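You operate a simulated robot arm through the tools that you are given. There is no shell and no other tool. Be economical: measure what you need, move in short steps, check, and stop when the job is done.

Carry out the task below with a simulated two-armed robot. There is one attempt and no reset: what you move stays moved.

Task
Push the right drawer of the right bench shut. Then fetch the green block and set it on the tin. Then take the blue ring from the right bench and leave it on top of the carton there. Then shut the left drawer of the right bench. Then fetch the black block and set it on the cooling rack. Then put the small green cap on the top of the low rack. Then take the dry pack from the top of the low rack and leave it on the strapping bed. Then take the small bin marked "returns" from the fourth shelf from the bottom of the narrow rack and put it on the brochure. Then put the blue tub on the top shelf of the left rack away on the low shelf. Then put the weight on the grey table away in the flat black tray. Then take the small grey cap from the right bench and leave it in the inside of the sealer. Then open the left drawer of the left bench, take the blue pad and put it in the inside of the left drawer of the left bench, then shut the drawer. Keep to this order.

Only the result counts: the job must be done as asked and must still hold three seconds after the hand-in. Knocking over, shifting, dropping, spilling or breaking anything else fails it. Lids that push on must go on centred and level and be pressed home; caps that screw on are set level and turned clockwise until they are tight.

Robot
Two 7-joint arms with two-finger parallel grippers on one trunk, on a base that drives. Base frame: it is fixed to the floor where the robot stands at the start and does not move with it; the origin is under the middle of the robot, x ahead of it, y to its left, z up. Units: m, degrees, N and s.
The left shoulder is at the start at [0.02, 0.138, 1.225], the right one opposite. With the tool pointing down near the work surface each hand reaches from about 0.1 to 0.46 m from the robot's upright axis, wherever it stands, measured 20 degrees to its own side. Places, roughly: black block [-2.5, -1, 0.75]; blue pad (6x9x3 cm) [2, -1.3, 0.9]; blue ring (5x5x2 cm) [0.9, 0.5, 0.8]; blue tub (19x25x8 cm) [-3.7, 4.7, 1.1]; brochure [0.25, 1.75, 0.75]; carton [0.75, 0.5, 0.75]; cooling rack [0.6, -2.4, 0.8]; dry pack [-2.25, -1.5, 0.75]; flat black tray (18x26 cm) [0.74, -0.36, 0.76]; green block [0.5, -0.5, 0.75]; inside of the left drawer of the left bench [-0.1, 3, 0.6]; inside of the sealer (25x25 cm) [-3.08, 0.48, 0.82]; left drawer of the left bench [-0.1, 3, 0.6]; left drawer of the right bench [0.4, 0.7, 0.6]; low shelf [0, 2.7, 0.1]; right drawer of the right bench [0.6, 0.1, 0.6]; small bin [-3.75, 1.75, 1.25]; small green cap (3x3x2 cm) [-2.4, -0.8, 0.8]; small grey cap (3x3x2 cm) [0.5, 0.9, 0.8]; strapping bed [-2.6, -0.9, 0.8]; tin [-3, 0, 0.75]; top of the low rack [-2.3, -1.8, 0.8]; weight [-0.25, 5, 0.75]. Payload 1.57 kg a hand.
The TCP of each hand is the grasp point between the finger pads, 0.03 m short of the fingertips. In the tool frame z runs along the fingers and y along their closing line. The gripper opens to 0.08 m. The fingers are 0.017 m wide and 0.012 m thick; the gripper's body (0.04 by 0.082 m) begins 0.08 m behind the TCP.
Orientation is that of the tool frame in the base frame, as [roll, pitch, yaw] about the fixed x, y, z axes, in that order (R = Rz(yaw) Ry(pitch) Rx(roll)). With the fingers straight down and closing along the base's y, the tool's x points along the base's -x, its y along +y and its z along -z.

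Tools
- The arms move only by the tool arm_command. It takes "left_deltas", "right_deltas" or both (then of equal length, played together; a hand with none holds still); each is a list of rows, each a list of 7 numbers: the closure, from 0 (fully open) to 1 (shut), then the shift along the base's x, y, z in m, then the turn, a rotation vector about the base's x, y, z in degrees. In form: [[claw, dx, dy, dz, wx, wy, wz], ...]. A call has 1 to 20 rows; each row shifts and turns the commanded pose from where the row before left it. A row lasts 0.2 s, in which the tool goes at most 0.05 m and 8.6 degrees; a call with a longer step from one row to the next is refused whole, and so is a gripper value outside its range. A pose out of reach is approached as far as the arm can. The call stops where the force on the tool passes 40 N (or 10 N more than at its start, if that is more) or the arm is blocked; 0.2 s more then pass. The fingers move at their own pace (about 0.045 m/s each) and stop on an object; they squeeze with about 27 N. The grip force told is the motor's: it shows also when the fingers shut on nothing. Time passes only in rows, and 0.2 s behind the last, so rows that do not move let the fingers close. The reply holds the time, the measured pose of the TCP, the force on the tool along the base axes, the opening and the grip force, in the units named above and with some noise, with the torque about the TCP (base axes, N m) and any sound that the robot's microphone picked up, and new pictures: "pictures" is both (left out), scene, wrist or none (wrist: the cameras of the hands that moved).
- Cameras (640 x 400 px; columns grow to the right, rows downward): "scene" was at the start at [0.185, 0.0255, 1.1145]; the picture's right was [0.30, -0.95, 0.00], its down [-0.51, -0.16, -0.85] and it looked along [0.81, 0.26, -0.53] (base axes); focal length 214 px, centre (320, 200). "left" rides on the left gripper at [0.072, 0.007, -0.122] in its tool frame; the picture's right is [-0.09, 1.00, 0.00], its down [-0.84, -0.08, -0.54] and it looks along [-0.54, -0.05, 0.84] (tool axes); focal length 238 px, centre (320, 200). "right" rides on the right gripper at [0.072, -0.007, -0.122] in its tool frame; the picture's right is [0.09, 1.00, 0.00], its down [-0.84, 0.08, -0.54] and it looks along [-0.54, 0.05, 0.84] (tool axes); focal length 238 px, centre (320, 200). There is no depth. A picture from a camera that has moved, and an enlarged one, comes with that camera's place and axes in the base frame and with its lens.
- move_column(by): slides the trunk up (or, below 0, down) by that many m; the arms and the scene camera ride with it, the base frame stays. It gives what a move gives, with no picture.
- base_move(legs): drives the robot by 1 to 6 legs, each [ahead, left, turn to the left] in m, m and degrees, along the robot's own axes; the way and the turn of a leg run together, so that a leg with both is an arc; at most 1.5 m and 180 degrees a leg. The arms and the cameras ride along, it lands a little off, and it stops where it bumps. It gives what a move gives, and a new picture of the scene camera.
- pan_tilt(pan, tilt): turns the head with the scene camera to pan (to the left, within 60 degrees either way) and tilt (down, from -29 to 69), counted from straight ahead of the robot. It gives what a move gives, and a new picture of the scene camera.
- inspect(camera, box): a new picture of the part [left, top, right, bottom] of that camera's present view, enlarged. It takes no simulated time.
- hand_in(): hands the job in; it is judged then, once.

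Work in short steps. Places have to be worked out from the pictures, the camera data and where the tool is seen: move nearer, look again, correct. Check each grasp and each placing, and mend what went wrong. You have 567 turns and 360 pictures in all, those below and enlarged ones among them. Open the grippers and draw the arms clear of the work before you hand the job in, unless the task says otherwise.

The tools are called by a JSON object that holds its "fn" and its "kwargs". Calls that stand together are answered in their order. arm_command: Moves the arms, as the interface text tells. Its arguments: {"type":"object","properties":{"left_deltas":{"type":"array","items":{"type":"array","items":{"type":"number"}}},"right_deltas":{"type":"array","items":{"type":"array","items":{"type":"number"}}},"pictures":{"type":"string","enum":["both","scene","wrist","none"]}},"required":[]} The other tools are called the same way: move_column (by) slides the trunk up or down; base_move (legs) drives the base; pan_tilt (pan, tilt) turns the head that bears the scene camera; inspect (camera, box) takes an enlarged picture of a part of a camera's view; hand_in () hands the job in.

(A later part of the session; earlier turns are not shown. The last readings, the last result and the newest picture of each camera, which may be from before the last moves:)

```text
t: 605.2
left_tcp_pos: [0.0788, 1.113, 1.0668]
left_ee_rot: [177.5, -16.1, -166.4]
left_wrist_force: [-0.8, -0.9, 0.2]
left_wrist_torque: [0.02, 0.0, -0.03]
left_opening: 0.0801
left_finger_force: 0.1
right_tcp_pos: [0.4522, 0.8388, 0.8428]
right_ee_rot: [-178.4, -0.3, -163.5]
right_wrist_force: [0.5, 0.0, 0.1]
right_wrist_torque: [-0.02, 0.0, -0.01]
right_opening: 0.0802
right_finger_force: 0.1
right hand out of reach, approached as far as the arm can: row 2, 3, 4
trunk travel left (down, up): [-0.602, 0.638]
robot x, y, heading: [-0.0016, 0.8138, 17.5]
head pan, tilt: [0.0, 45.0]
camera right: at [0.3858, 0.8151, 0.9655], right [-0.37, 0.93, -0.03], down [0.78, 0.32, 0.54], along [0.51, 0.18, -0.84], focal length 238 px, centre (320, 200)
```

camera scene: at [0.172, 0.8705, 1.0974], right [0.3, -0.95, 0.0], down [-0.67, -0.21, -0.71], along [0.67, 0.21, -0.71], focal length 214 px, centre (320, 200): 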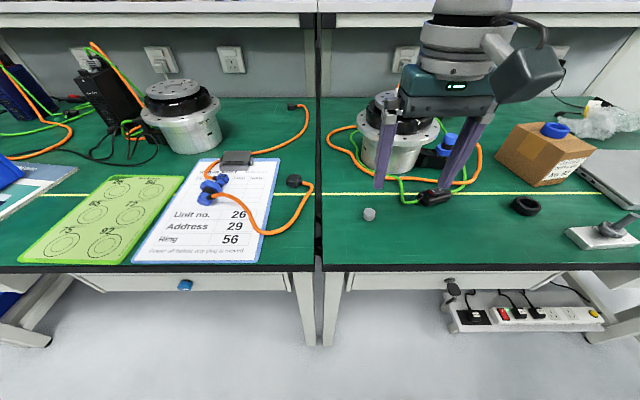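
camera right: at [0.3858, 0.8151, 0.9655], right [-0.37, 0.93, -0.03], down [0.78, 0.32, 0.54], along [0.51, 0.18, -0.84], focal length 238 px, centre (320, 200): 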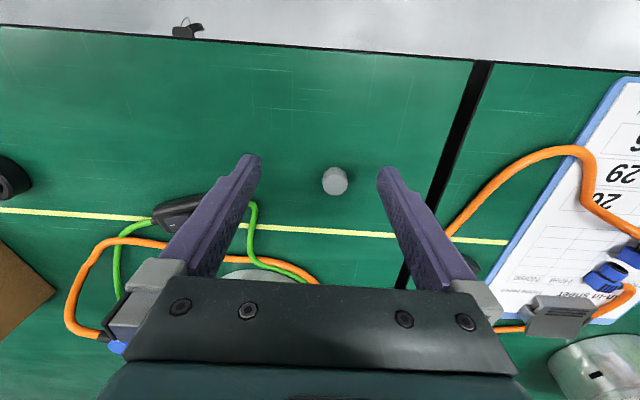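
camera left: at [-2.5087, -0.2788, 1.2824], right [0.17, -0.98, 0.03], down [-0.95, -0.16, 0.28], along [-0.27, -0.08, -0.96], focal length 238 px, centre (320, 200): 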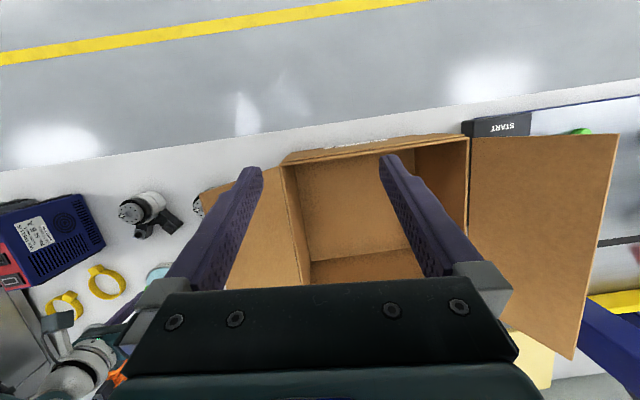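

Short of reach; inch the base 6 cm forward and narrow the opening to avoid the cable.

{"fn": "base_move", "kwargs": {"legs": [[0.06, 0, 0]]}}

{"fn": "arm_command", "kwargs": {"right_deltas": [[0.35, 0, 0, 0, 0, 0, 0], [0.35, 0, 0, 0, 0, 0, 0]], "pictures": "wrist"}}

```text
t: 606.2
left_tcp_pos: [0.1351, 1.1321, 1.0669]
left_ee_rot: [177.5, -16.2, -166.3]
left_wrist_force: [1.2, 0.2, 1.0]
left_wrist_torque: [0.01, 0.03, -0.02]
left_opening: 0.0799
left_finger_force: 0.0
right_tcp_pos: [0.5109, 0.8585, 0.8437]
right_ee_rot: [-178.5, -0.3, -163.8]
right_wrist_force: [-0.4, 0.4, 0.4]
right_wrist_torque: [0.01, 0.04, 0.02]
right_opening: 0.08
right_finger_force: 0.2
trunk travel left (down, up): [-0.602, 0.638]
robot x, y, heading: [0.0609, 0.8357, 17.9]
head pan, tilt: [0.0, 45.0]
camera scene: at [0.2289, 0.889, 1.0974], right [0.31, -0.95, 0.0], down [-0.67, -0.22, -0.71], along [0.67, 0.22, -0.71], focal length 214 px, centre (320, 200)
```

scene: 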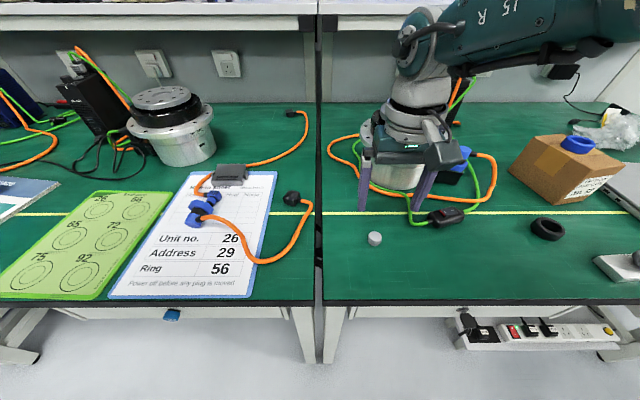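

```text
t: 606.8
left_tcp_pos: [0.1349, 1.1308, 1.0664]
left_ee_rot: [177.4, -16.2, -166.3]
left_wrist_force: [0.7, 0.2, 0.2]
left_wrist_torque: [0.04, -0.01, -0.03]
left_opening: 0.0799
left_finger_force: 0.0
right_tcp_pos: [0.5097, 0.8565, 0.843]
right_ee_rot: [-178.5, -0.3, -163.7]
right_wrist_force: [-0.2, -0.4, 1.2]
right_wrist_torque: [0.0, 0.03, -0.03]
right_opening: 0.0519
right_finger_force: 0.1
trunk travel left (down, up): [-0.602, 0.638]
robot x, y, heading: [0.0531, 0.8359, 18.0]
head pan, tilt: [0.0, 45.0]
camera right: at [0.4428, 0.8337, 0.9656], right [-0.37, 0.93, -0.03], down [0.78, 0.32, 0.54], along [0.51, 0.18, -0.84], focal length 238 px, centre (320, 200)
```

right: 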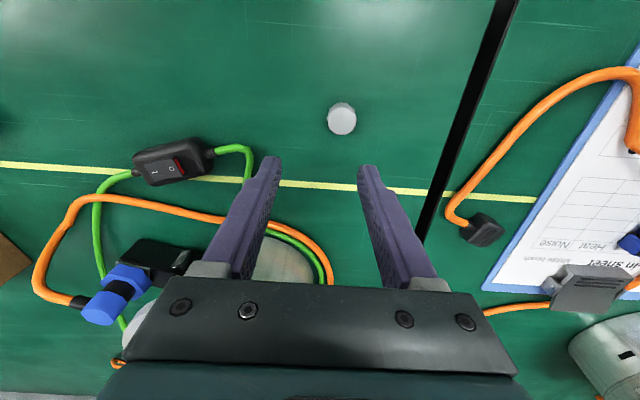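

Shift over the cap and descend to contact height, then grip.

{"fn": "arm_command", "kwargs": {"right_deltas": [[0.35, -0.026, 0.0075, 0, 0, 0, 0], [0.35, 0, 0, -0.03, 0, 0, 0], [0.35, 0, 0, -0.018, 0, 0, 0], [0.35, 0, 0, -0.006, 0, 0, 0], [0.35, 0, 0, -0.005, 0, 0, 0]], "pictures": "wrist"}}

```text
t: 608.0
left_tcp_pos: [0.1337, 1.1317, 1.0663]
left_ee_rot: [177.4, -16.3, -166.4]
left_wrist_force: [0.2, 0.7, 0.2]
left_wrist_torque: [0.01, 0.0, 0.01]
left_opening: 0.0799
left_finger_force: 0.1
right_tcp_pos: [0.4752, 0.86, 0.7859]
right_ee_rot: [-178.6, -0.2, -163.7]
right_wrist_force: [0.2, 0.4, 0.7]
right_wrist_torque: [0.0, 0.0, 0.02]
right_opening: 0.0521
right_finger_force: 0.0
right hand out of reach, approached as far as the arm can: row 1, 3, 5
trunk travel left (down, up): [-0.602, 0.638]
robot x, y, heading: [0.0529, 0.8343, 17.9]
head pan, tilt: [0.0, 45.0]
camera right: at [0.4087, 0.8365, 0.9081], right [-0.37, 0.93, -0.03], down [0.78, 0.32, 0.54], along [0.51, 0.18, -0.84], focal length 238 px, centre (320, 200)
```

right: 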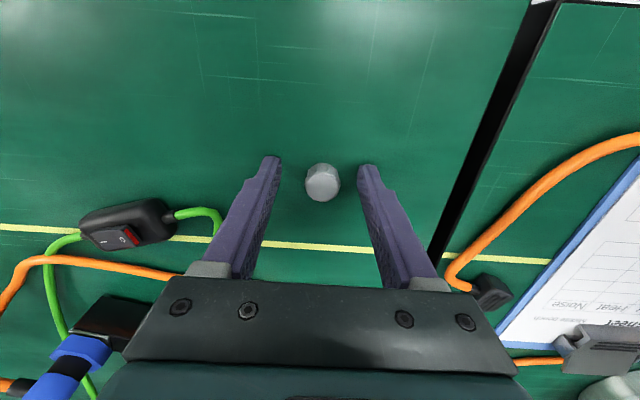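

Cap is ~8 mm ahead of the finger line; inch base 1 cm forward, lower the last millimetres and grip.

{"fn": "base_move", "kwargs": {"legs": [[0.01, 0, 0]]}}

{"fn": "arm_command", "kwargs": {"right_deltas": [[0.35, 0, 0, -0.004, 0, 0, 0], [0.7, 0, 0, 0, 0, 0, 0], [1, 0, 0, 0, 0, 0, 0], [1, 0, 0, 0, 0, 0, 0], [1, 0, 0, 0, 0, 0, 0]], "pictures": "wrist"}}

```text
t: 608.7
left_tcp_pos: [0.1445, 1.1364, 1.0659]
left_ee_rot: [177.4, -16.2, -166.2]
left_wrist_force: [-0.1, -0.5, 0.8]
left_wrist_torque: [0.01, -0.01, -0.01]
left_opening: 0.0799
left_finger_force: 0.0
right_tcp_pos: [0.485, 0.8639, 0.7869]
right_ee_rot: [-178.6, -0.3, -163.7]
right_wrist_force: [-0.6, 0.7, 0.7]
right_wrist_torque: [-0.04, -0.02, -0.03]
right_opening: 0.052
right_finger_force: 0.1
trunk travel left (down, up): [-0.602, 0.638]
robot x, y, heading: [0.0661, 0.8413, 17.8]
head pan, tilt: [0.0, 45.0]
camera scene: at [0.2383, 0.892, 1.0974], right [0.31, -0.95, 0.0], down [-0.67, -0.22, -0.71], along [0.67, 0.22, -0.71], focal length 214 px, centre (320, 200)
```

scene: 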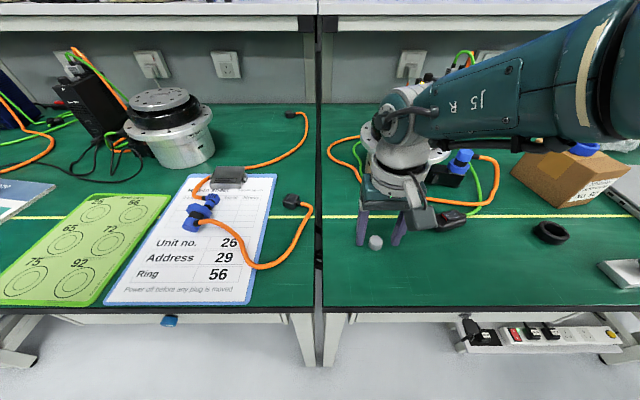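

```text
t: 609.9
left_tcp_pos: [0.1455, 1.1353, 1.0676]
left_ee_rot: [177.4, -16.1, -166.2]
left_wrist_force: [0.4, -1.1, 0.1]
left_wrist_torque: [0.02, 0.02, -0.01]
left_opening: 0.08
left_finger_force: 0.1
right_tcp_pos: [0.4833, 0.8616, 0.7825]
right_ee_rot: [-178.5, -0.3, -163.7]
right_wrist_force: [-0.1, 0.5, 1.8]
right_wrist_torque: [0.13, 0.02, -0.01]
right_opening: 0.0204
right_finger_force: 26.9
trunk travel left (down, up): [-0.602, 0.638]
robot x, y, heading: [0.0636, 0.8397, 18.0]
head pan, tilt: [0.0, 45.0]
camera right: at [0.4163, 0.8384, 0.9045], right [-0.37, 0.93, -0.03], down [0.78, 0.32, 0.54], along [0.51, 0.18, -0.84], focal length 238 px, centre (320, 200)
```

right: 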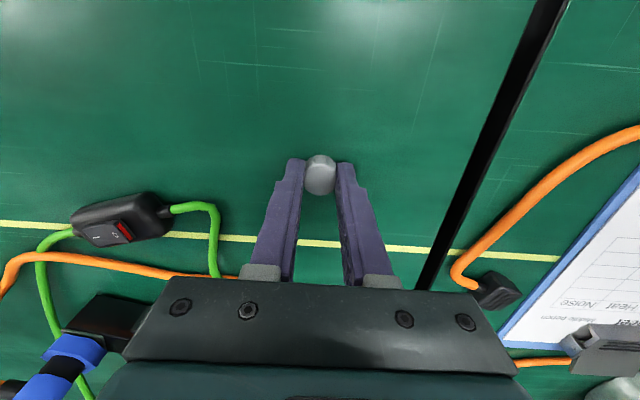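

Grey cap gripped (20.4 mm). Lift and drive to the sealer on the packing bench.

{"fn": "arm_command", "kwargs": {"right_deltas": [[1, 0, 0, 0.04, 0, 0, 0], [1, 0, 0, 0.05, 0, 0, 0], [1, 0, 0, 0.05, 0, 0, 0]], "pictures": "none"}}

{"fn": "move_column", "kwargs": {"by": 0.25}}

{"fn": "base_move", "kwargs": {"legs": [[-0.4, 0, 0], [0, 0, 180], [0.9, -0.25, -0.5], [0.85, -0.25, 0]]}}

```text
t: 610.7
left_tcp_pos: [0.1445, 1.1331, 1.0672]
left_ee_rot: [177.5, -16.2, -166.4]
left_wrist_force: [1.5, -0.2, -0.6]
left_wrist_torque: [0.02, 0.01, 0.01]
left_opening: 0.0799
left_finger_force: 0.0
right_tcp_pos: [0.4857, 0.8636, 0.9216]
right_ee_rot: [-178.4, -0.3, -163.8]
right_wrist_force: [-0.4, -0.9, -0.2]
right_wrist_torque: [0.02, 0.0, 0.0]
right_opening: 0.0196
right_finger_force: 27.0
right hand out of reach, approached as far as the arm can: row 1
trunk travel left (down, up): [-0.602, 0.638]
robot x, y, heading: [0.0651, 0.8395, 17.8]
head pan, tilt: [0.0, 45.0]
```

```text
t: 613.3
left_tcp_pos: [0.144, 1.1333, 1.3167]
left_ee_rot: [177.4, -16.1, -166.3]
left_wrist_force: [-1.5, 0.4, 0.3]
left_wrist_torque: [0.03, -0.03, 0.01]
left_opening: 0.0802
left_finger_force: 0.1
right_tcp_pos: [0.4854, 0.8636, 1.1722]
right_ee_rot: [-178.5, -0.2, -163.7]
right_wrist_force: [-0.4, 0.3, 0.4]
right_wrist_torque: [-0.02, -0.03, 0.01]
right_opening: 0.0217
right_finger_force: 27.1
trunk travel left (down, up): [-0.852, 0.388]
robot x, y, heading: [0.0645, 0.8358, 17.8]
head pan, tilt: [0.0, 45.0]
```

```text
t: 631.9
left_tcp_pos: [-2.2109, 0.3769, 1.3171]
left_ee_rot: [177.4, -16.3, 13.5]
left_wrist_force: [0.0, 0.7, 0.5]
left_wrist_torque: [-0.02, 0.0, -0.02]
left_opening: 0.0799
left_finger_force: 0.1
right_tcp_pos: [-2.5505, 0.6467, 1.1701]
right_ee_rot: [-178.5, -0.2, 16.1]
right_wrist_force: [0.0, 0.1, 0.0]
right_wrist_torque: [0.03, 0.04, 0.02]
right_opening: 0.0217
right_finger_force: 27.3
trunk travel left (down, up): [-0.852, 0.388]
robot x, y, heading: [-2.1334, 0.6721, -162.3]
head pan, tilt: [0.0, 45.0]
camera scene: at [-2.3045, 0.6154, 1.3474], right [-0.3, 0.95, 0.0], down [0.67, 0.21, -0.71], along [-0.67, -0.21, -0.71], focal length 214 px, centre (320, 200)
```

scene: 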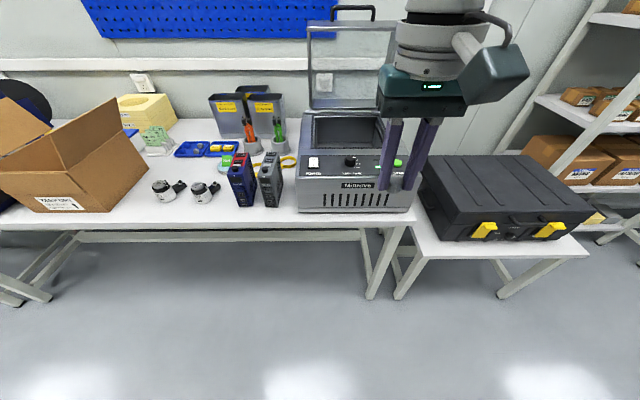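

The sealer is ahead, lid open. Advance 0.5 m with the hand high, then look into the chamber.

{"fn": "base_move", "kwargs": {"legs": [[0.5, 0, 0]]}}

{"fn": "inspect", "kwargs": {"camera": "right", "box": [0, 0, 640, 400]}}

```text
t: 634.8
left_tcp_pos: [-2.6831, 0.2235, 1.3167]
left_ee_rot: [177.4, -16.1, 13.7]
left_wrist_force: [-0.3, -0.4, 0.1]
left_wrist_torque: [0.04, 0.01, 0.0]
left_opening: 0.08
left_finger_force: 0.0
right_tcp_pos: [-3.025, 0.4934, 1.1718]
right_ee_rot: [-178.6, -0.3, 16.3]
right_wrist_force: [0.3, 0.1, 0.0]
right_wrist_torque: [-0.02, 0.01, 0.01]
right_opening: 0.0215
right_finger_force: 26.9
trunk travel left (down, up): [-0.852, 0.388]
robot x, y, heading: [-2.61, 0.5199, -162.0]
head pan, tilt: [0.0, 45.0]
camera scene: at [-2.7795, 0.4628, 1.3474], right [-0.31, 0.95, 0.0], down [0.67, 0.22, -0.71], along [-0.67, -0.22, -0.71], focal length 214 px, centre (320, 200)
```

scene: 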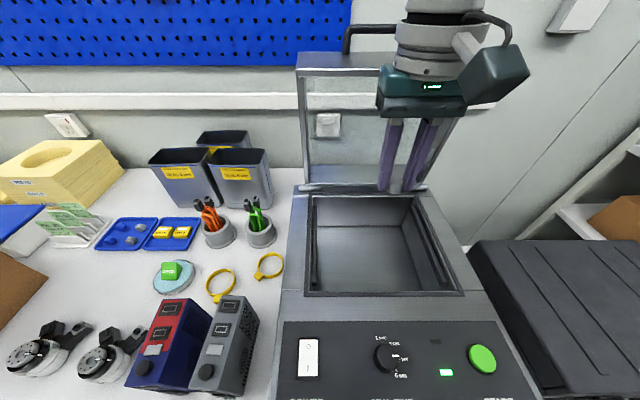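

```text
1.00 times, centred on (320, 200) of right (not enlarged: the box is as wide or as high as the picture)
camera zoom: at [-2.958, 0.5171, 1.294], right [0.37, -0.93, -0.03], down [-0.78, -0.32, 0.54], along [-0.51, -0.18, -0.84], focal length 238 px, centre (320, 200)
```

zoom: 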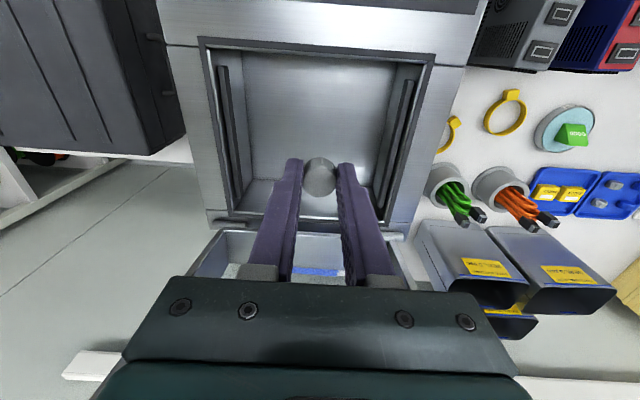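

The hand is centred over the chamber. Lower the trunk 0.25 m and check.

{"fn": "move_column", "kwargs": {"by": -0.23}}

{"fn": "inspect", "kwargs": {"camera": "right", "box": [0, 0, 640, 400]}}

```text
t: 637.2
left_tcp_pos: [-2.6856, 0.2244, 1.0869]
left_ee_rot: [177.4, -16.2, 13.7]
left_wrist_force: [-0.1, -0.5, 0.3]
left_wrist_torque: [0.06, -0.01, 0.01]
left_opening: 0.0799
left_finger_force: 0.1
right_tcp_pos: [-3.0253, 0.4934, 0.9429]
right_ee_rot: [-178.5, -0.4, 16.4]
right_wrist_force: [0.3, -0.1, 0.1]
right_wrist_torque: [0.02, 0.02, 0.01]
right_opening: 0.0216
right_finger_force: 26.9
trunk travel left (down, up): [-0.622, 0.618]
robot x, y, heading: [-2.6071, 0.5194, -162.0]
head pan, tilt: [0.0, 45.0]
```

```text
1.00 times, centred on (320, 200) of right (not enlarged: the box is as wide or as high as the picture)
camera zoom: at [-2.958, 0.517, 1.064], right [0.37, -0.93, -0.03], down [-0.78, -0.32, 0.54], along [-0.51, -0.18, -0.84], focal length 238 px, centre (320, 200)
```

zoom: 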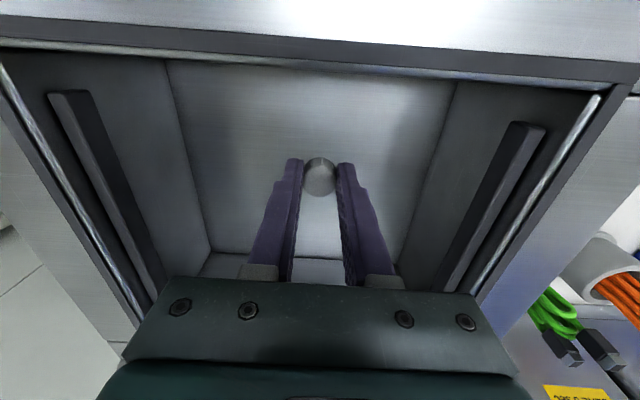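

Inside the chamber opening, clear of the bars. Descend to the floor.

{"fn": "arm_command", "kwargs": {"right_deltas": [[1, 0, 0, -0.03, 0, 0, 0], [1, 0, 0, -0.025, 0, 0, 0], [1, 0, 0, -0.01, 0, 0, 0], [1, 0, 0, -0.008, 0, 0, 0], [1, 0, 0, -0.006, 0, 0, 0], [1, 0, 0, -0.006, 0, 0, 0], [1, 0, 0, -0.006, 0, 0, 0]], "pictures": "none"}}

```text
t: 638.9
left_tcp_pos: [-2.6845, 0.2236, 1.0869]
left_ee_rot: [177.3, -16.2, 13.7]
left_wrist_force: [0.4, -0.5, -0.4]
left_wrist_torque: [0.04, 0.0, -0.02]
left_opening: 0.0801
left_finger_force: 0.1
right_tcp_pos: [-3.0266, 0.4936, 0.8515]
right_ee_rot: [-178.4, -0.3, 16.4]
right_wrist_force: [0.1, -0.2, -0.2]
right_wrist_torque: [0.05, 0.01, 0.02]
right_opening: 0.0217
right_finger_force: 27.2
trunk travel left (down, up): [-0.622, 0.618]
robot x, y, heading: [-2.609, 0.5217, -162.2]
head pan, tilt: [0.0, 45.0]
```

{"fn": "arm_command", "kwargs": {"right_deltas": [[1, 0, 0, -0.006, 0, 0, 0], [1, 0, 0, -0.006, 0, 0, 0], [1, 0, 0, -0.006, 0, 0, 0], [1, 0, 0, -0.006, 0, 0, 0], [1, 0, 0, -0.006, 0, 0, 0], [1, 0, 0, -0.006, 0, 0, 0]], "pictures": "wrist"}}

```text
t: 639.4
left_tcp_pos: [-2.6844, 0.2253, 1.0857]
left_ee_rot: [177.6, -16.1, 13.7]
left_wrist_force: [0.3, -0.1, 0.0]
left_wrist_torque: [-0.02, 0.02, 0.0]
left_opening: 0.0798
left_finger_force: 0.1
right_tcp_pos: [-3.0274, 0.4938, 0.8451]
right_ee_rot: [-178.7, -0.3, 16.4]
right_wrist_force: [4.5, 5.0, 20.3]
right_wrist_torque: [-0.14, -0.12, 0.12]
right_opening: 0.0215
right_finger_force: 27.2
trunk travel left (down, up): [-0.622, 0.618]
robot x, y, heading: [-2.6043, 0.5202, -161.9]
head pan, tilt: [0.0, 45.0]
stopped in row 2 (right hand): the force on the tool passed its limit at 53 N (the readings are from after the stop); the commanded pose is now the measured one
camera right: at [-2.9593, 0.5167, 0.9679], right [0.37, -0.93, -0.02], down [-0.78, -0.32, 0.54], along [-0.51, -0.18, -0.84], focal length 238 px, centre (320, 200)
```

right: 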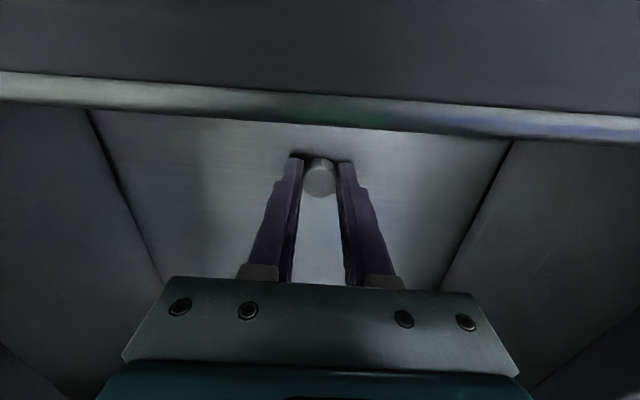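

On the chamber floor. Release and rise.

{"fn": "arm_command", "kwargs": {"right_deltas": [[1, 0, 0, 0.001, 0, 0, 0], [0.6, 0, 0, 0, 0, 0, 0], [0.5, 0, 0, 0, 0, 0, 0], [0.5, 0, 0, 0.03, 0, 0, 0], [0.5, 0, 0, 0.04, 0, 0, 0], [0.5, 0, 0, 0.04, 0, 0, 0]], "pictures": "wrist"}}

{"fn": "move_column", "kwargs": {"by": 0.25}}

```text
t: 640.8
left_tcp_pos: [-2.6846, 0.224, 1.0866]
left_ee_rot: [177.5, -16.2, 13.7]
left_wrist_force: [-0.3, -0.6, 0.4]
left_wrist_torque: [-0.02, 0.01, 0.01]
left_opening: 0.0799
left_finger_force: 0.1
right_tcp_pos: [-3.0257, 0.4914, 0.9548]
right_ee_rot: [-178.7, -0.4, 16.4]
right_wrist_force: [-0.6, -0.4, 0.2]
right_wrist_torque: [0.01, -0.03, -0.01]
right_opening: 0.0399
right_finger_force: 0.1
trunk travel left (down, up): [-0.622, 0.618]
robot x, y, heading: [-2.6047, 0.5229, -162.0]
head pan, tilt: [0.0, 45.0]
camera right: at [-2.9581, 0.5156, 1.0773], right [0.37, -0.93, -0.02], down [-0.78, -0.32, 0.53], along [-0.5, -0.18, -0.84], focal length 238 px, centre (320, 200)
```

right: 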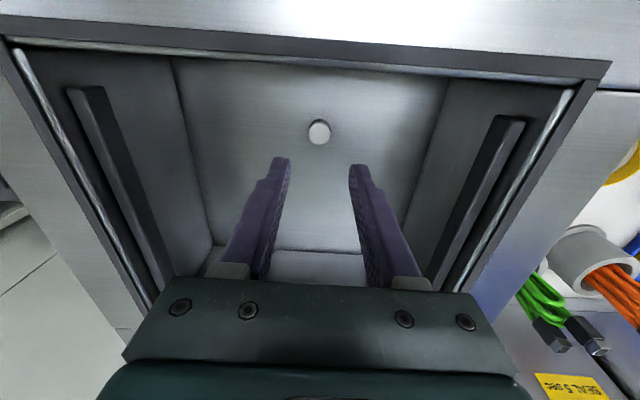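

```text
t: 643.4
left_tcp_pos: [-2.6844, 0.2237, 1.3372]
left_ee_rot: [177.4, -16.2, 13.7]
left_wrist_force: [0.3, 0.0, 0.4]
left_wrist_torque: [0.01, 0.03, 0.0]
left_opening: 0.0801
left_finger_force: 0.0
right_tcp_pos: [-3.0264, 0.4918, 1.2037]
right_ee_rot: [-178.6, -0.4, 16.3]
right_wrist_force: [-0.7, 0.5, -0.3]
right_wrist_torque: [-0.03, 0.01, 0.03]
right_opening: 0.0401
right_finger_force: 0.0
trunk travel left (down, up): [-0.872, 0.368]
robot x, y, heading: [-2.607, 0.5207, -162.2]
head pan, tilt: [0.0, 45.0]
```

Grey cap is in the sealer chamber. Now back off and drive to the left bench to find its left drawer.

{"fn": "pan_tilt", "kwargs": {"pan": 0, "tilt": 35}}

{"fn": "base_move", "kwargs": {"legs": [[-0.5, 0, 0], [0, 0, -180], [0.9, 0.65, -0.3], [0.85, 0.65, 0]]}}

```text
t: 644.1
left_tcp_pos: [-2.6847, 0.2238, 1.3374]
left_ee_rot: [177.4, -16.2, 13.7]
left_wrist_force: [-0.2, 0.0, 0.3]
left_wrist_torque: [-0.03, -0.01, 0.03]
left_opening: 0.0804
left_finger_force: 0.1
right_tcp_pos: [-3.026, 0.4915, 1.2053]
right_ee_rot: [-178.6, -0.4, 16.3]
right_wrist_force: [0.6, -0.6, 0.7]
right_wrist_torque: [0.02, 0.02, 0.02]
right_opening: 0.0399
right_finger_force: 0.1
trunk travel left (down, up): [-0.872, 0.368]
robot x, y, heading: [-2.6056, 0.5204, -162.3]
head pan, tilt: [0.0, 35.0]
camera scene: at [-2.7858, 0.4608, 1.3822], right [-0.31, 0.95, 0.0], down [0.55, 0.18, -0.82], along [-0.78, -0.25, -0.57], focal length 214 px, centre (320, 200)
```

scene: 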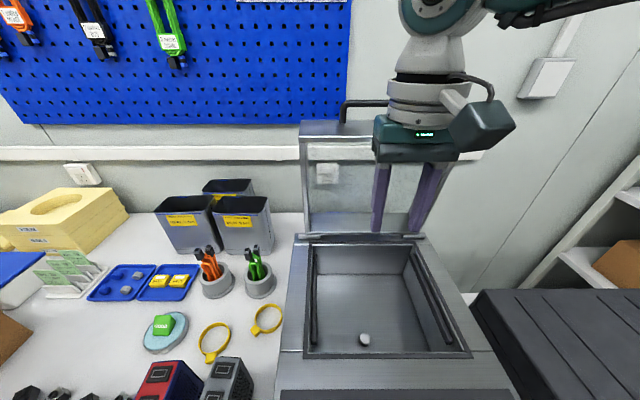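

```text
t: 664.9
left_tcp_pos: [-0.6367, 2.6308, 1.3362]
left_ee_rot: [177.4, -16.2, -170.3]
left_wrist_force: [0.9, 0.2, 0.0]
left_wrist_torque: [0.0, -0.01, 0.0]
left_opening: 0.08
left_finger_force: 0.0
right_tcp_pos: [-0.3139, 2.3398, 1.2042]
right_ee_rot: [-178.7, -0.4, -167.6]
right_wrist_force: [0.1, 0.2, 0.0]
right_wrist_torque: [0.02, -0.01, 0.01]
right_opening: 0.04
right_finger_force: 0.0
trunk travel left (down, up): [-0.872, 0.368]
robot x, y, heading: [-0.7329, 2.3441, 13.7]
head pan, tilt: [0.0, 35.0]
camera scene: at [-0.5515, 2.3838, 1.3822], right [0.24, -0.97, 0.0], down [-0.56, -0.14, -0.82], along [0.8, 0.2, -0.57], focal length 214 px, centre (320, 200)
```

scene: 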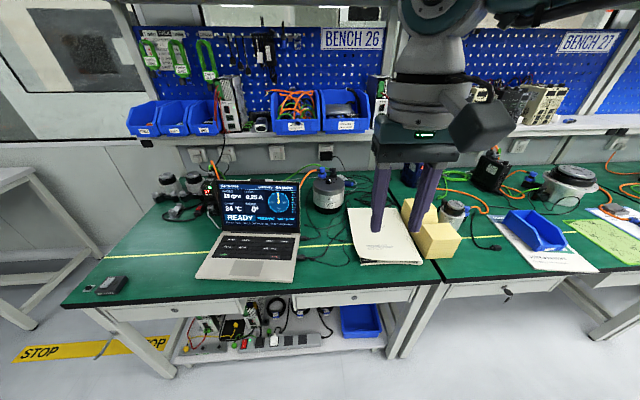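

Bench 26 with both drawers visible. Lower camera view: zoom at the left drawer front.

{"fn": "inspect", "kwargs": {"camera": "scene", "box": [60, 270, 440, 380]}}

```text
1.68 times, centred on (250, 325) of scene
camera zoom: at [-0.5515, 2.3838, 1.3822], right [0.24, -0.97, 0.0], down [-0.56, -0.14, -0.82], along [0.8, 0.2, -0.57], focal length 361 px, centre (438, -10)
```

zoom: 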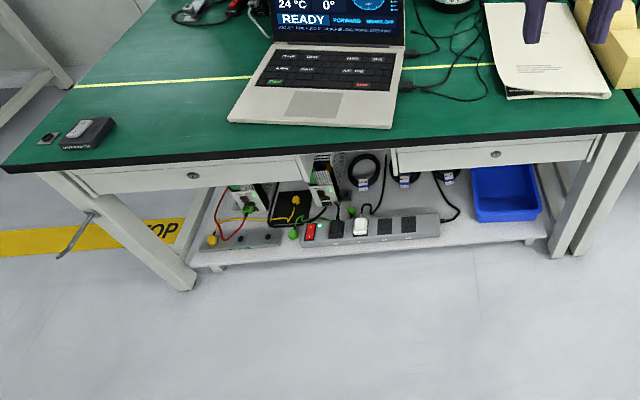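

Approach the left drawer and look at its front from a low viewpoint.

{"fn": "base_move", "kwargs": {"legs": [[0.0, 0.5, 3.8]]}}

{"fn": "move_column", "kwargs": {"by": -0.4}}

{"fn": "move_column", "kwargs": {"by": -0.2}}

{"fn": "pan_tilt", "kwargs": {"pan": 0, "tilt": 15}}

```text
t: 667.9
left_tcp_pos: [-0.7938, 3.1217, 1.3363]
left_ee_rot: [177.5, -16.2, -166.1]
left_wrist_force: [0.0, 0.4, 0.1]
left_wrist_torque: [0.03, -0.03, -0.02]
left_opening: 0.0798
left_finger_force: 0.0
right_tcp_pos: [-0.4524, 2.8541, 1.2039]
right_ee_rot: [-178.6, -0.4, -163.4]
right_wrist_force: [0.3, 0.2, 0.6]
right_wrist_torque: [-0.03, -0.01, -0.01]
right_opening: 0.04
right_finger_force: 0.1
trunk travel left (down, up): [-0.872, 0.368]
robot x, y, heading: [-0.866, 2.8282, 18.1]
head pan, tilt: [0.0, 35.0]
camera scene: at [-0.6929, 2.8816, 1.3822], right [0.31, -0.95, 0.0], down [-0.55, -0.18, -0.82], along [0.78, 0.25, -0.57], focal length 214 px, centre (320, 200)
```

scene: 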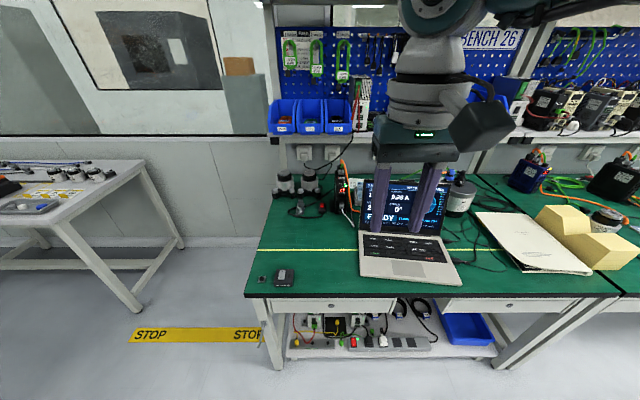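

```text
t: 671.7
left_tcp_pos: [-0.7938, 3.1213, 0.9366]
left_ee_rot: [177.3, -16.2, -166.1]
left_wrist_force: [0.7, 0.9, -0.4]
left_wrist_torque: [0.01, 0.03, 0.0]
left_opening: 0.0799
left_finger_force: 0.0
right_tcp_pos: [-0.4523, 2.8557, 0.8056]
right_ee_rot: [-178.6, -0.5, -163.5]
right_wrist_force: [-0.2, 0.6, -0.2]
right_wrist_torque: [0.04, -0.03, 0.0]
right_opening: 0.0402
right_finger_force: 0.0
trunk travel left (down, up): [-0.472, 0.768]
robot x, y, heading: [-0.8699, 2.8263, 18.0]
head pan, tilt: [0.0, 35.0]
```

```text
t: 673.9
left_tcp_pos: [-0.7936, 3.1223, 0.7359]
left_ee_rot: [177.4, -16.2, -166.1]
left_wrist_force: [0.3, -0.4, -0.5]
left_wrist_torque: [0.01, 0.01, 0.0]
left_opening: 0.0799
left_finger_force: 0.0
right_tcp_pos: [-0.4517, 2.8547, 0.6063]
right_ee_rot: [-178.6, -0.4, -163.5]
right_wrist_force: [0.0, -1.0, 0.3]
right_wrist_torque: [0.0, -0.03, -0.02]
right_opening: 0.0399
right_finger_force: 0.1
trunk travel left (down, up): [-0.272, 0.968]
robot x, y, heading: [-0.8705, 2.8284, 18.1]
head pan, tilt: [0.0, 35.0]
```

```text
t: 674.7
left_tcp_pos: [-0.7937, 3.122, 0.7368]
left_ee_rot: [177.4, -16.2, -166.1]
left_wrist_force: [-0.3, -0.1, 0.0]
left_wrist_torque: [0.02, -0.01, -0.01]
left_opening: 0.0801
left_finger_force: 0.0
right_tcp_pos: [-0.4524, 2.855, 0.6044]
right_ee_rot: [-178.6, -0.4, -163.5]
right_wrist_force: [0.0, -0.7, -0.6]
right_wrist_torque: [-0.01, 0.0, -0.01]
right_opening: 0.0398
right_finger_force: 0.0
trunk travel left (down, up): [-0.272, 0.968]
robot x, y, heading: [-0.873, 2.8252, 17.9]
head pan, tilt: [0.0, 15.0]
camera scene: at [-0.6878, 2.8832, 0.8141], right [0.31, -0.95, 0.0], down [-0.25, -0.08, -0.97], along [0.92, 0.3, -0.26], focal length 214 px, centre (320, 200)
```

scene: 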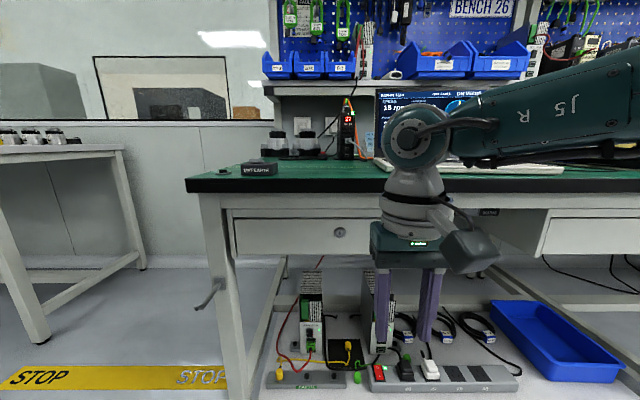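

{"fn": "inspect", "kwargs": {"camera": "scene", "box": [190, 190, 400, 280]}}

```text
3.05 times, centred on (295, 235) of scene
camera zoom: at [-0.6878, 2.8832, 0.8141], right [0.31, -0.95, 0.0], down [-0.25, -0.08, -0.97], along [0.92, 0.3, -0.26], focal length 654 px, centre (396, 93)
```

zoom: 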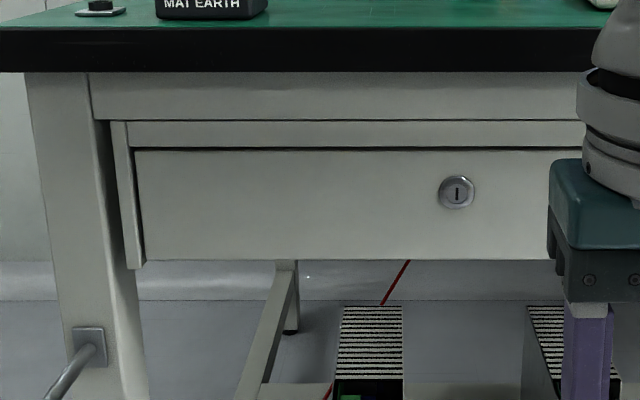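

No handle. Lower the camera to look at the drawer's underside.

{"fn": "move_column", "kwargs": {"by": -0.26}}

{"fn": "pan_tilt", "kwargs": {"pan": 0, "tilt": -10}}

{"fn": "inspect", "kwargs": {"camera": "scene", "box": [190, 120, 400, 240]}}

```text
t: 677.4
left_tcp_pos: [-0.7934, 3.1219, 0.4767]
left_ee_rot: [177.4, -16.2, -166.2]
left_wrist_force: [-0.8, -0.2, 0.2]
left_wrist_torque: [0.02, -0.04, -0.01]
left_opening: 0.0802
left_finger_force: 0.0
right_tcp_pos: [-0.4509, 2.8545, 0.3449]
right_ee_rot: [-178.6, -0.5, -163.5]
right_wrist_force: [0.0, -0.3, 0.6]
right_wrist_torque: [0.0, -0.01, 0.01]
right_opening: 0.04
right_finger_force: 0.0
trunk travel left (down, up): [-0.012, 1.228]
robot x, y, heading: [-0.8693, 2.8251, 18.1]
head pan, tilt: [0.0, 15.0]
```

```text
t: 678.2
left_tcp_pos: [-0.7943, 3.1219, 0.4769]
left_ee_rot: [177.4, -16.2, -166.1]
left_wrist_force: [-0.2, -0.3, 0.1]
left_wrist_torque: [0.0, 0.01, 0.0]
left_opening: 0.0801
left_finger_force: 0.0
right_tcp_pos: [-0.4528, 2.8544, 0.3447]
right_ee_rot: [-178.6, -0.4, -163.5]
right_wrist_force: [0.7, 1.0, 0.2]
right_wrist_torque: [0.01, -0.01, 0.0]
right_opening: 0.0398
right_finger_force: 0.0
trunk travel left (down, up): [-0.012, 1.228]
robot x, y, heading: [-0.8707, 2.8304, 17.9]
head pan, tilt: [0.0, -10.0]
camera scene: at [-0.6965, 2.8805, 0.5935], right [0.31, -0.95, 0.0], down [0.16, 0.05, -0.98], along [0.94, 0.3, 0.17], focal length 214 px, centre (320, 200)
```

scene: 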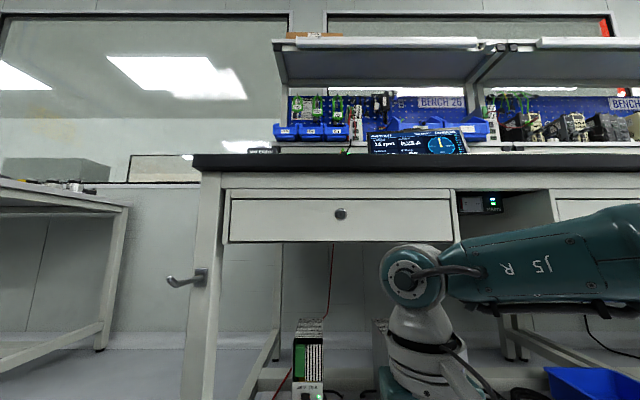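

```text
3.05 times, centred on (295, 180) of scene
camera zoom: at [-0.6965, 2.8805, 0.5935], right [0.31, -0.95, 0.0], down [0.16, 0.05, -0.98], along [0.94, 0.3, 0.17], focal length 654 px, centre (396, 261)
```

zoom: 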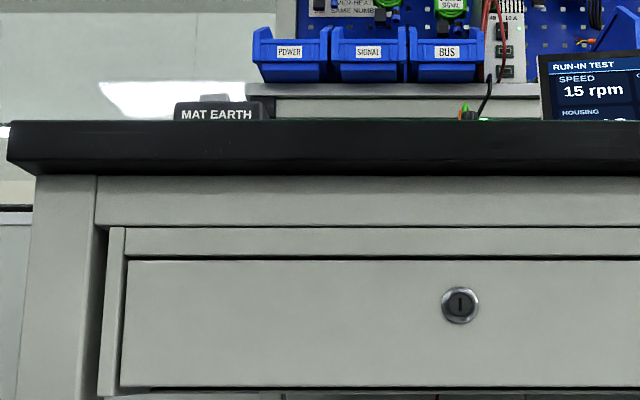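

The panel has only a protruding round lock (≈2.4 cm). Tilt the right hand horizontal to inspect the underside with the wrist camera and try gripping the lock.

{"fn": "move_column", "kwargs": {"by": 0.2}}

{"fn": "arm_command", "kwargs": {"right_deltas": [[0.3, -0.006, 0.019, 0, 2.6, -8.1, 0], [0.3, -0.006, 0.019, 0, 2.6, -8.1, 0], [0.3, -0.006, 0.019, 0, 2.6, -8.1, 0], [0.3, -0.006, 0.019, 0, 2.6, -8.1, 0], [0.3, 0, 0, 0, 2.6, -8.1, 0], [0.3, 0, 0, 0, 2.6, -8.1, 0], [0.3, 0, 0, 0, 2.6, -8.1, 0], [0.3, 0, 0, 0, 2.6, -8.1, 0]], "pictures": "wrist"}}

```text
t: 680.4
left_tcp_pos: [-0.7943, 3.1223, 0.6761]
left_ee_rot: [177.4, -16.3, -166.2]
left_wrist_force: [-1.0, -0.8, 0.3]
left_wrist_torque: [0.0, 0.0, -0.01]
left_opening: 0.0801
left_finger_force: 0.1
right_tcp_pos: [-0.4525, 2.8544, 0.5439]
right_ee_rot: [-178.6, -0.3, -163.5]
right_wrist_force: [0.6, 0.7, -0.2]
right_wrist_torque: [0.03, 0.03, 0.01]
right_opening: 0.0403
right_finger_force: 0.2
trunk travel left (down, up): [-0.212, 1.028]
robot x, y, heading: [-0.8707, 2.8241, 17.9]
head pan, tilt: [0.0, -10.0]
```

```text
t: 682.2
left_tcp_pos: [-0.7944, 3.1219, 0.6762]
left_ee_rot: [177.4, -16.2, -166.2]
left_wrist_force: [-0.8, -0.2, -0.4]
left_wrist_torque: [0.0, -0.02, 0.03]
left_opening: 0.0802
left_finger_force: 0.2
right_tcp_pos: [-0.4757, 2.9308, 0.5456]
right_ee_rot: [177.9, 67.8, -165.8]
right_wrist_force: [0.6, 0.4, 0.0]
right_wrist_torque: [0.02, 0.01, 0.01]
right_opening: 0.056
right_finger_force: 0.1
trunk travel left (down, up): [-0.212, 1.028]
robot x, y, heading: [-0.8707, 2.8226, 17.8]
head pan, tilt: [0.0, -10.0]
camera right: at [-0.6089, 2.8868, 0.5247], right [-0.31, 0.95, -0.07], down [-0.2, 0.01, 0.98], along [0.93, 0.32, 0.18], focal length 238 px, centre (320, 200)
```

right: 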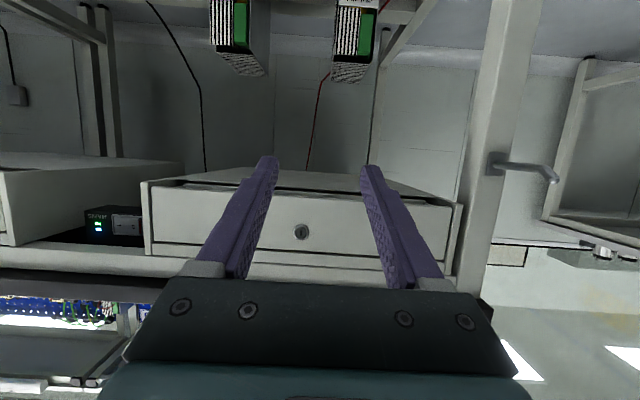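

{"fn": "inspect", "kwargs": {"camera": "right", "box": [120, 150, 480, 290]}}

```text
1.78 times, centred on (300, 220) of right
camera zoom: at [-0.6089, 2.8868, 0.5247], right [-0.31, 0.95, -0.07], down [-0.2, 0.01, 0.98], along [0.93, 0.32, 0.18], focal length 424 px, centre (356, 164)
```

zoom: 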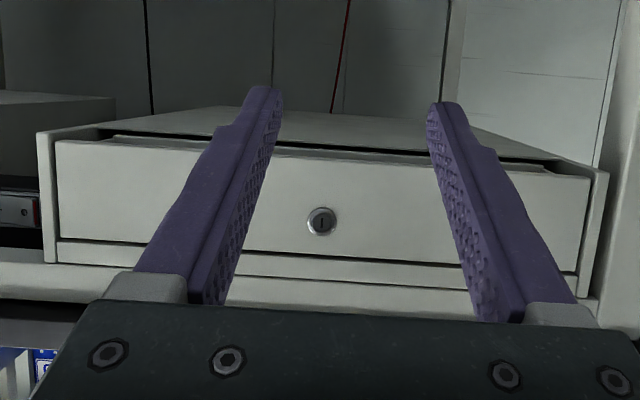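

There appears to be a finger groove behind the panel's lower edge. Move the hand lower and aside for a clear close view.

{"fn": "arm_command", "kwargs": {"right_deltas": [[0.3, 0.012, -0.03, -0.02, 0, 0, 0], [0.3, 0.012, -0.03, -0.02, 0, 0, 0], [0.3, 0.012, -0.03, -0.02, 0, 0, 0]], "pictures": "none"}}

{"fn": "inspect", "kwargs": {"camera": "right", "box": [200, 140, 500, 280]}}

```text
t: 683.0
left_tcp_pos: [-0.7944, 3.1212, 0.6754]
left_ee_rot: [177.4, -16.2, -166.2]
left_wrist_force: [0.2, 0.1, -0.1]
left_wrist_torque: [-0.02, 0.01, -0.02]
left_opening: 0.0798
left_finger_force: 0.1
right_tcp_pos: [-0.4683, 2.909, 0.5305]
right_ee_rot: [178.6, 67.5, -165.6]
right_wrist_force: [0.2, 0.3, -0.1]
right_wrist_torque: [-0.03, 0.0, -0.03]
right_opening: 0.0559
right_finger_force: 0.0
right hand out of reach, approached as far as the arm can: row 1, 2, 3
trunk travel left (down, up): [-0.212, 1.028]
robot x, y, heading: [-0.8742, 2.8249, 17.8]
head pan, tilt: [0.0, -10.0]
```

```text
2.13 times, centred on (350, 210) of right
camera zoom: at [-0.5998, 2.8651, 0.5109], right [-0.3, 0.95, -0.07], down [-0.19, 0.02, 0.98], along [0.93, 0.31, 0.18], focal length 508 px, centre (256, 179)
```

zoom: 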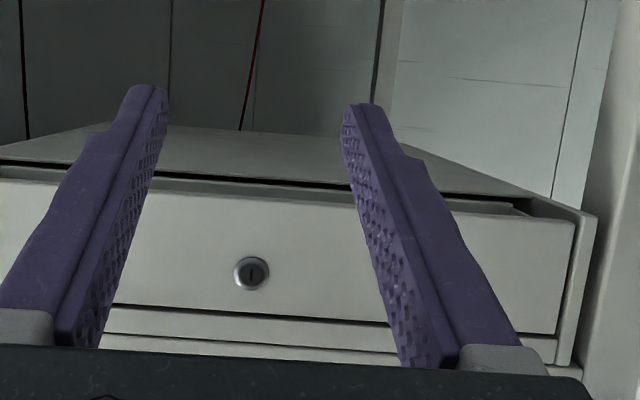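

Lock centre ≈(-0.288,2.968,0.637). I raise to that height and advance to put the fingertips around the lock barrel.

{"fn": "move_column", "kwargs": {"by": 0.118}}

{"fn": "base_move", "kwargs": {"legs": [[0.13, 0.004, 0]]}}

{"fn": "inspect", "kwargs": {"camera": "right", "box": [200, 100, 440, 250]}}

```text
t: 684.5
left_tcp_pos: [-0.7931, 3.1214, 0.7941]
left_ee_rot: [177.4, -16.2, -166.2]
left_wrist_force: [-0.6, 0.0, -0.1]
left_wrist_torque: [-0.01, 0.0, 0.04]
left_opening: 0.08
left_finger_force: 0.1
right_tcp_pos: [-0.4681, 2.9096, 0.6495]
right_ee_rot: [178.6, 67.5, -165.7]
right_wrist_force: [0.6, -0.2, 0.4]
right_wrist_torque: [0.0, 0.02, 0.0]
right_opening: 0.0561
right_finger_force: 0.0
trunk travel left (down, up): [-0.33, 0.91]
robot x, y, heading: [-0.873, 2.8251, 17.9]
head pan, tilt: [0.0, -10.0]
```

```text
t: 685.8
left_tcp_pos: [-0.6728, 3.1658, 0.7952]
left_ee_rot: [177.4, -16.2, -166.1]
left_wrist_force: [0.4, 0.8, 0.4]
left_wrist_torque: [-0.04, 0.01, 0.01]
left_opening: 0.08
left_finger_force: 0.0
right_tcp_pos: [-0.345, 2.9531, 0.6484]
right_ee_rot: [178.5, 67.5, -165.7]
right_wrist_force: [0.0, 0.5, 0.1]
right_wrist_torque: [0.02, 0.02, 0.05]
right_opening: 0.0558
right_finger_force: 0.1
trunk travel left (down, up): [-0.33, 0.91]
robot x, y, heading: [-0.749, 2.8672, 18.1]
head pan, tilt: [0.0, -10.0]
camera scene: at [-0.5744, 2.9244, 0.9116], right [0.31, -0.95, 0.0], down [0.17, 0.05, -0.98], along [0.94, 0.3, 0.17], focal length 214 px, centre (320, 200)
```

scene: 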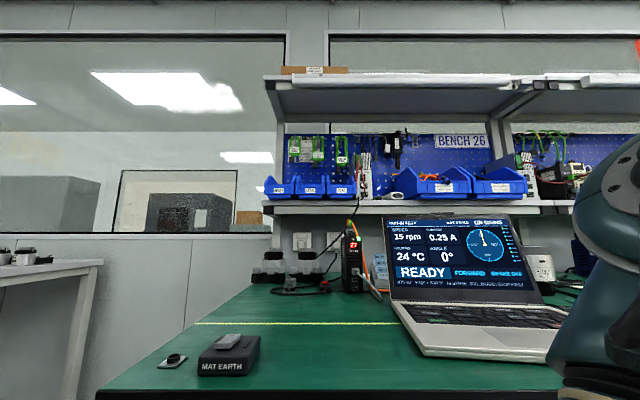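

```text
2.67 times, centred on (320, 175) of right
camera zoom: at [-0.4779, 2.9094, 0.6289], right [-0.31, 0.95, -0.07], down [-0.19, 0.02, 0.98], along [0.93, 0.31, 0.18], focal length 636 px, centre (320, 267)
```

zoom: 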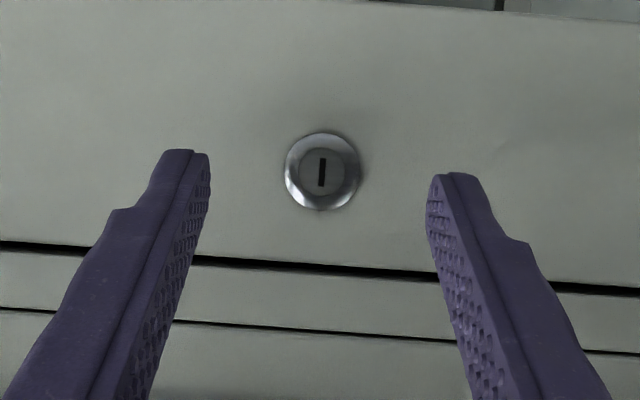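

Centred on the lock. Advance 3 cm to touch the panel and close on the lock barrel.

{"fn": "base_move", "kwargs": {"legs": [[0.029, 0, 0]]}}

{"fn": "arm_command", "kwargs": {"right_deltas": [[0.6, 0, 0, 0, 0, 0, 0], [1, 0, 0, 0, 0, 0, 0], [1, 0, 0, 0, 0, 0, 0], [1, 0, 0, 0, 0, 0, 0]], "pictures": "wrist"}}

```text
t: 686.7
left_tcp_pos: [-0.6457, 3.1749, 0.7952]
left_ee_rot: [177.4, -16.1, -166.2]
left_wrist_force: [-0.7, -0.1, 0.0]
left_wrist_torque: [0.01, -0.01, 0.0]
left_opening: 0.0801
left_finger_force: 0.1
right_tcp_pos: [-0.3229, 2.963, 0.6479]
right_ee_rot: [178.0, 67.2, -165.4]
right_wrist_force: [0.2, -0.7, -0.3]
right_wrist_torque: [0.0, -0.01, 0.01]
right_opening: 0.056
right_finger_force: 0.0
trunk travel left (down, up): [-0.33, 0.91]
robot x, y, heading: [-0.7212, 2.8755, 18.1]
head pan, tilt: [0.0, -10.0]
stopped in leg 1: the force on the tool passed its limit at 116 N (the readings are from after the stop); the commanded pose is now the measured one
camera scene: at [-0.5482, 2.9328, 0.9116], right [0.31, -0.95, 0.0], down [0.17, 0.05, -0.98], along [0.94, 0.3, 0.17], focal length 214 px, centre (320, 200)
```

scene: 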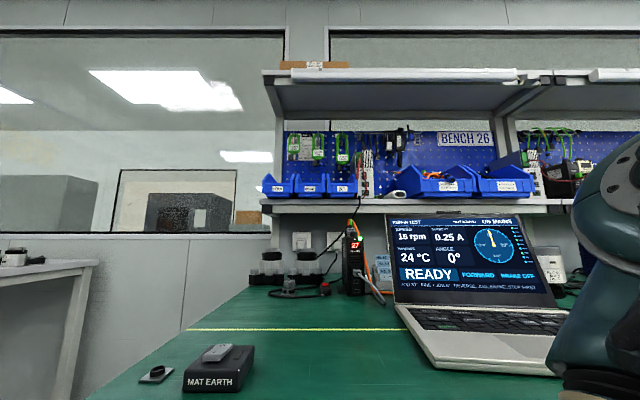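

```text
t: 687.7
left_tcp_pos: [-0.6452, 3.1754, 0.7947]
left_ee_rot: [177.5, -16.1, -166.0]
left_wrist_force: [0.3, 0.5, -1.4]
left_wrist_torque: [0.03, 0.0, 0.07]
left_opening: 0.0801
left_finger_force: 0.0
right_tcp_pos: [-0.323, 2.9642, 0.6488]
right_ee_rot: [178.1, 67.2, -165.6]
right_wrist_force: [0.6, -0.1, 0.3]
right_wrist_torque: [0.0, 0.02, 0.02]
right_opening: 0.0002
right_finger_force: 16.8
trunk travel left (down, up): [-0.33, 0.91]
robot x, y, heading: [-0.7254, 2.8793, 18.0]
head pan, tilt: [0.0, -10.0]
camera right: at [-0.4553, 2.9187, 0.6289], right [-0.31, 0.95, -0.07], down [-0.19, 0.01, 0.98], along [0.93, 0.32, 0.17], focal length 238 px, centre (320, 200)
```

right: 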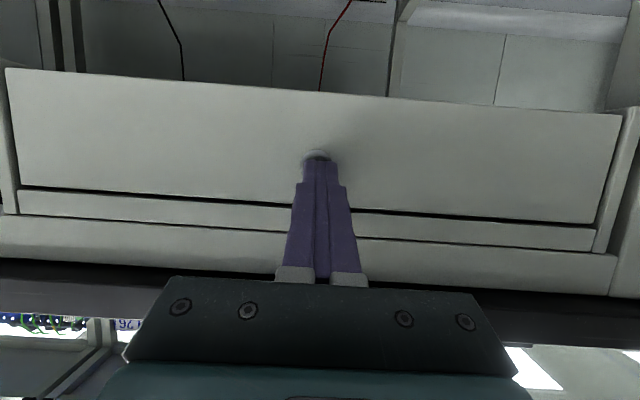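

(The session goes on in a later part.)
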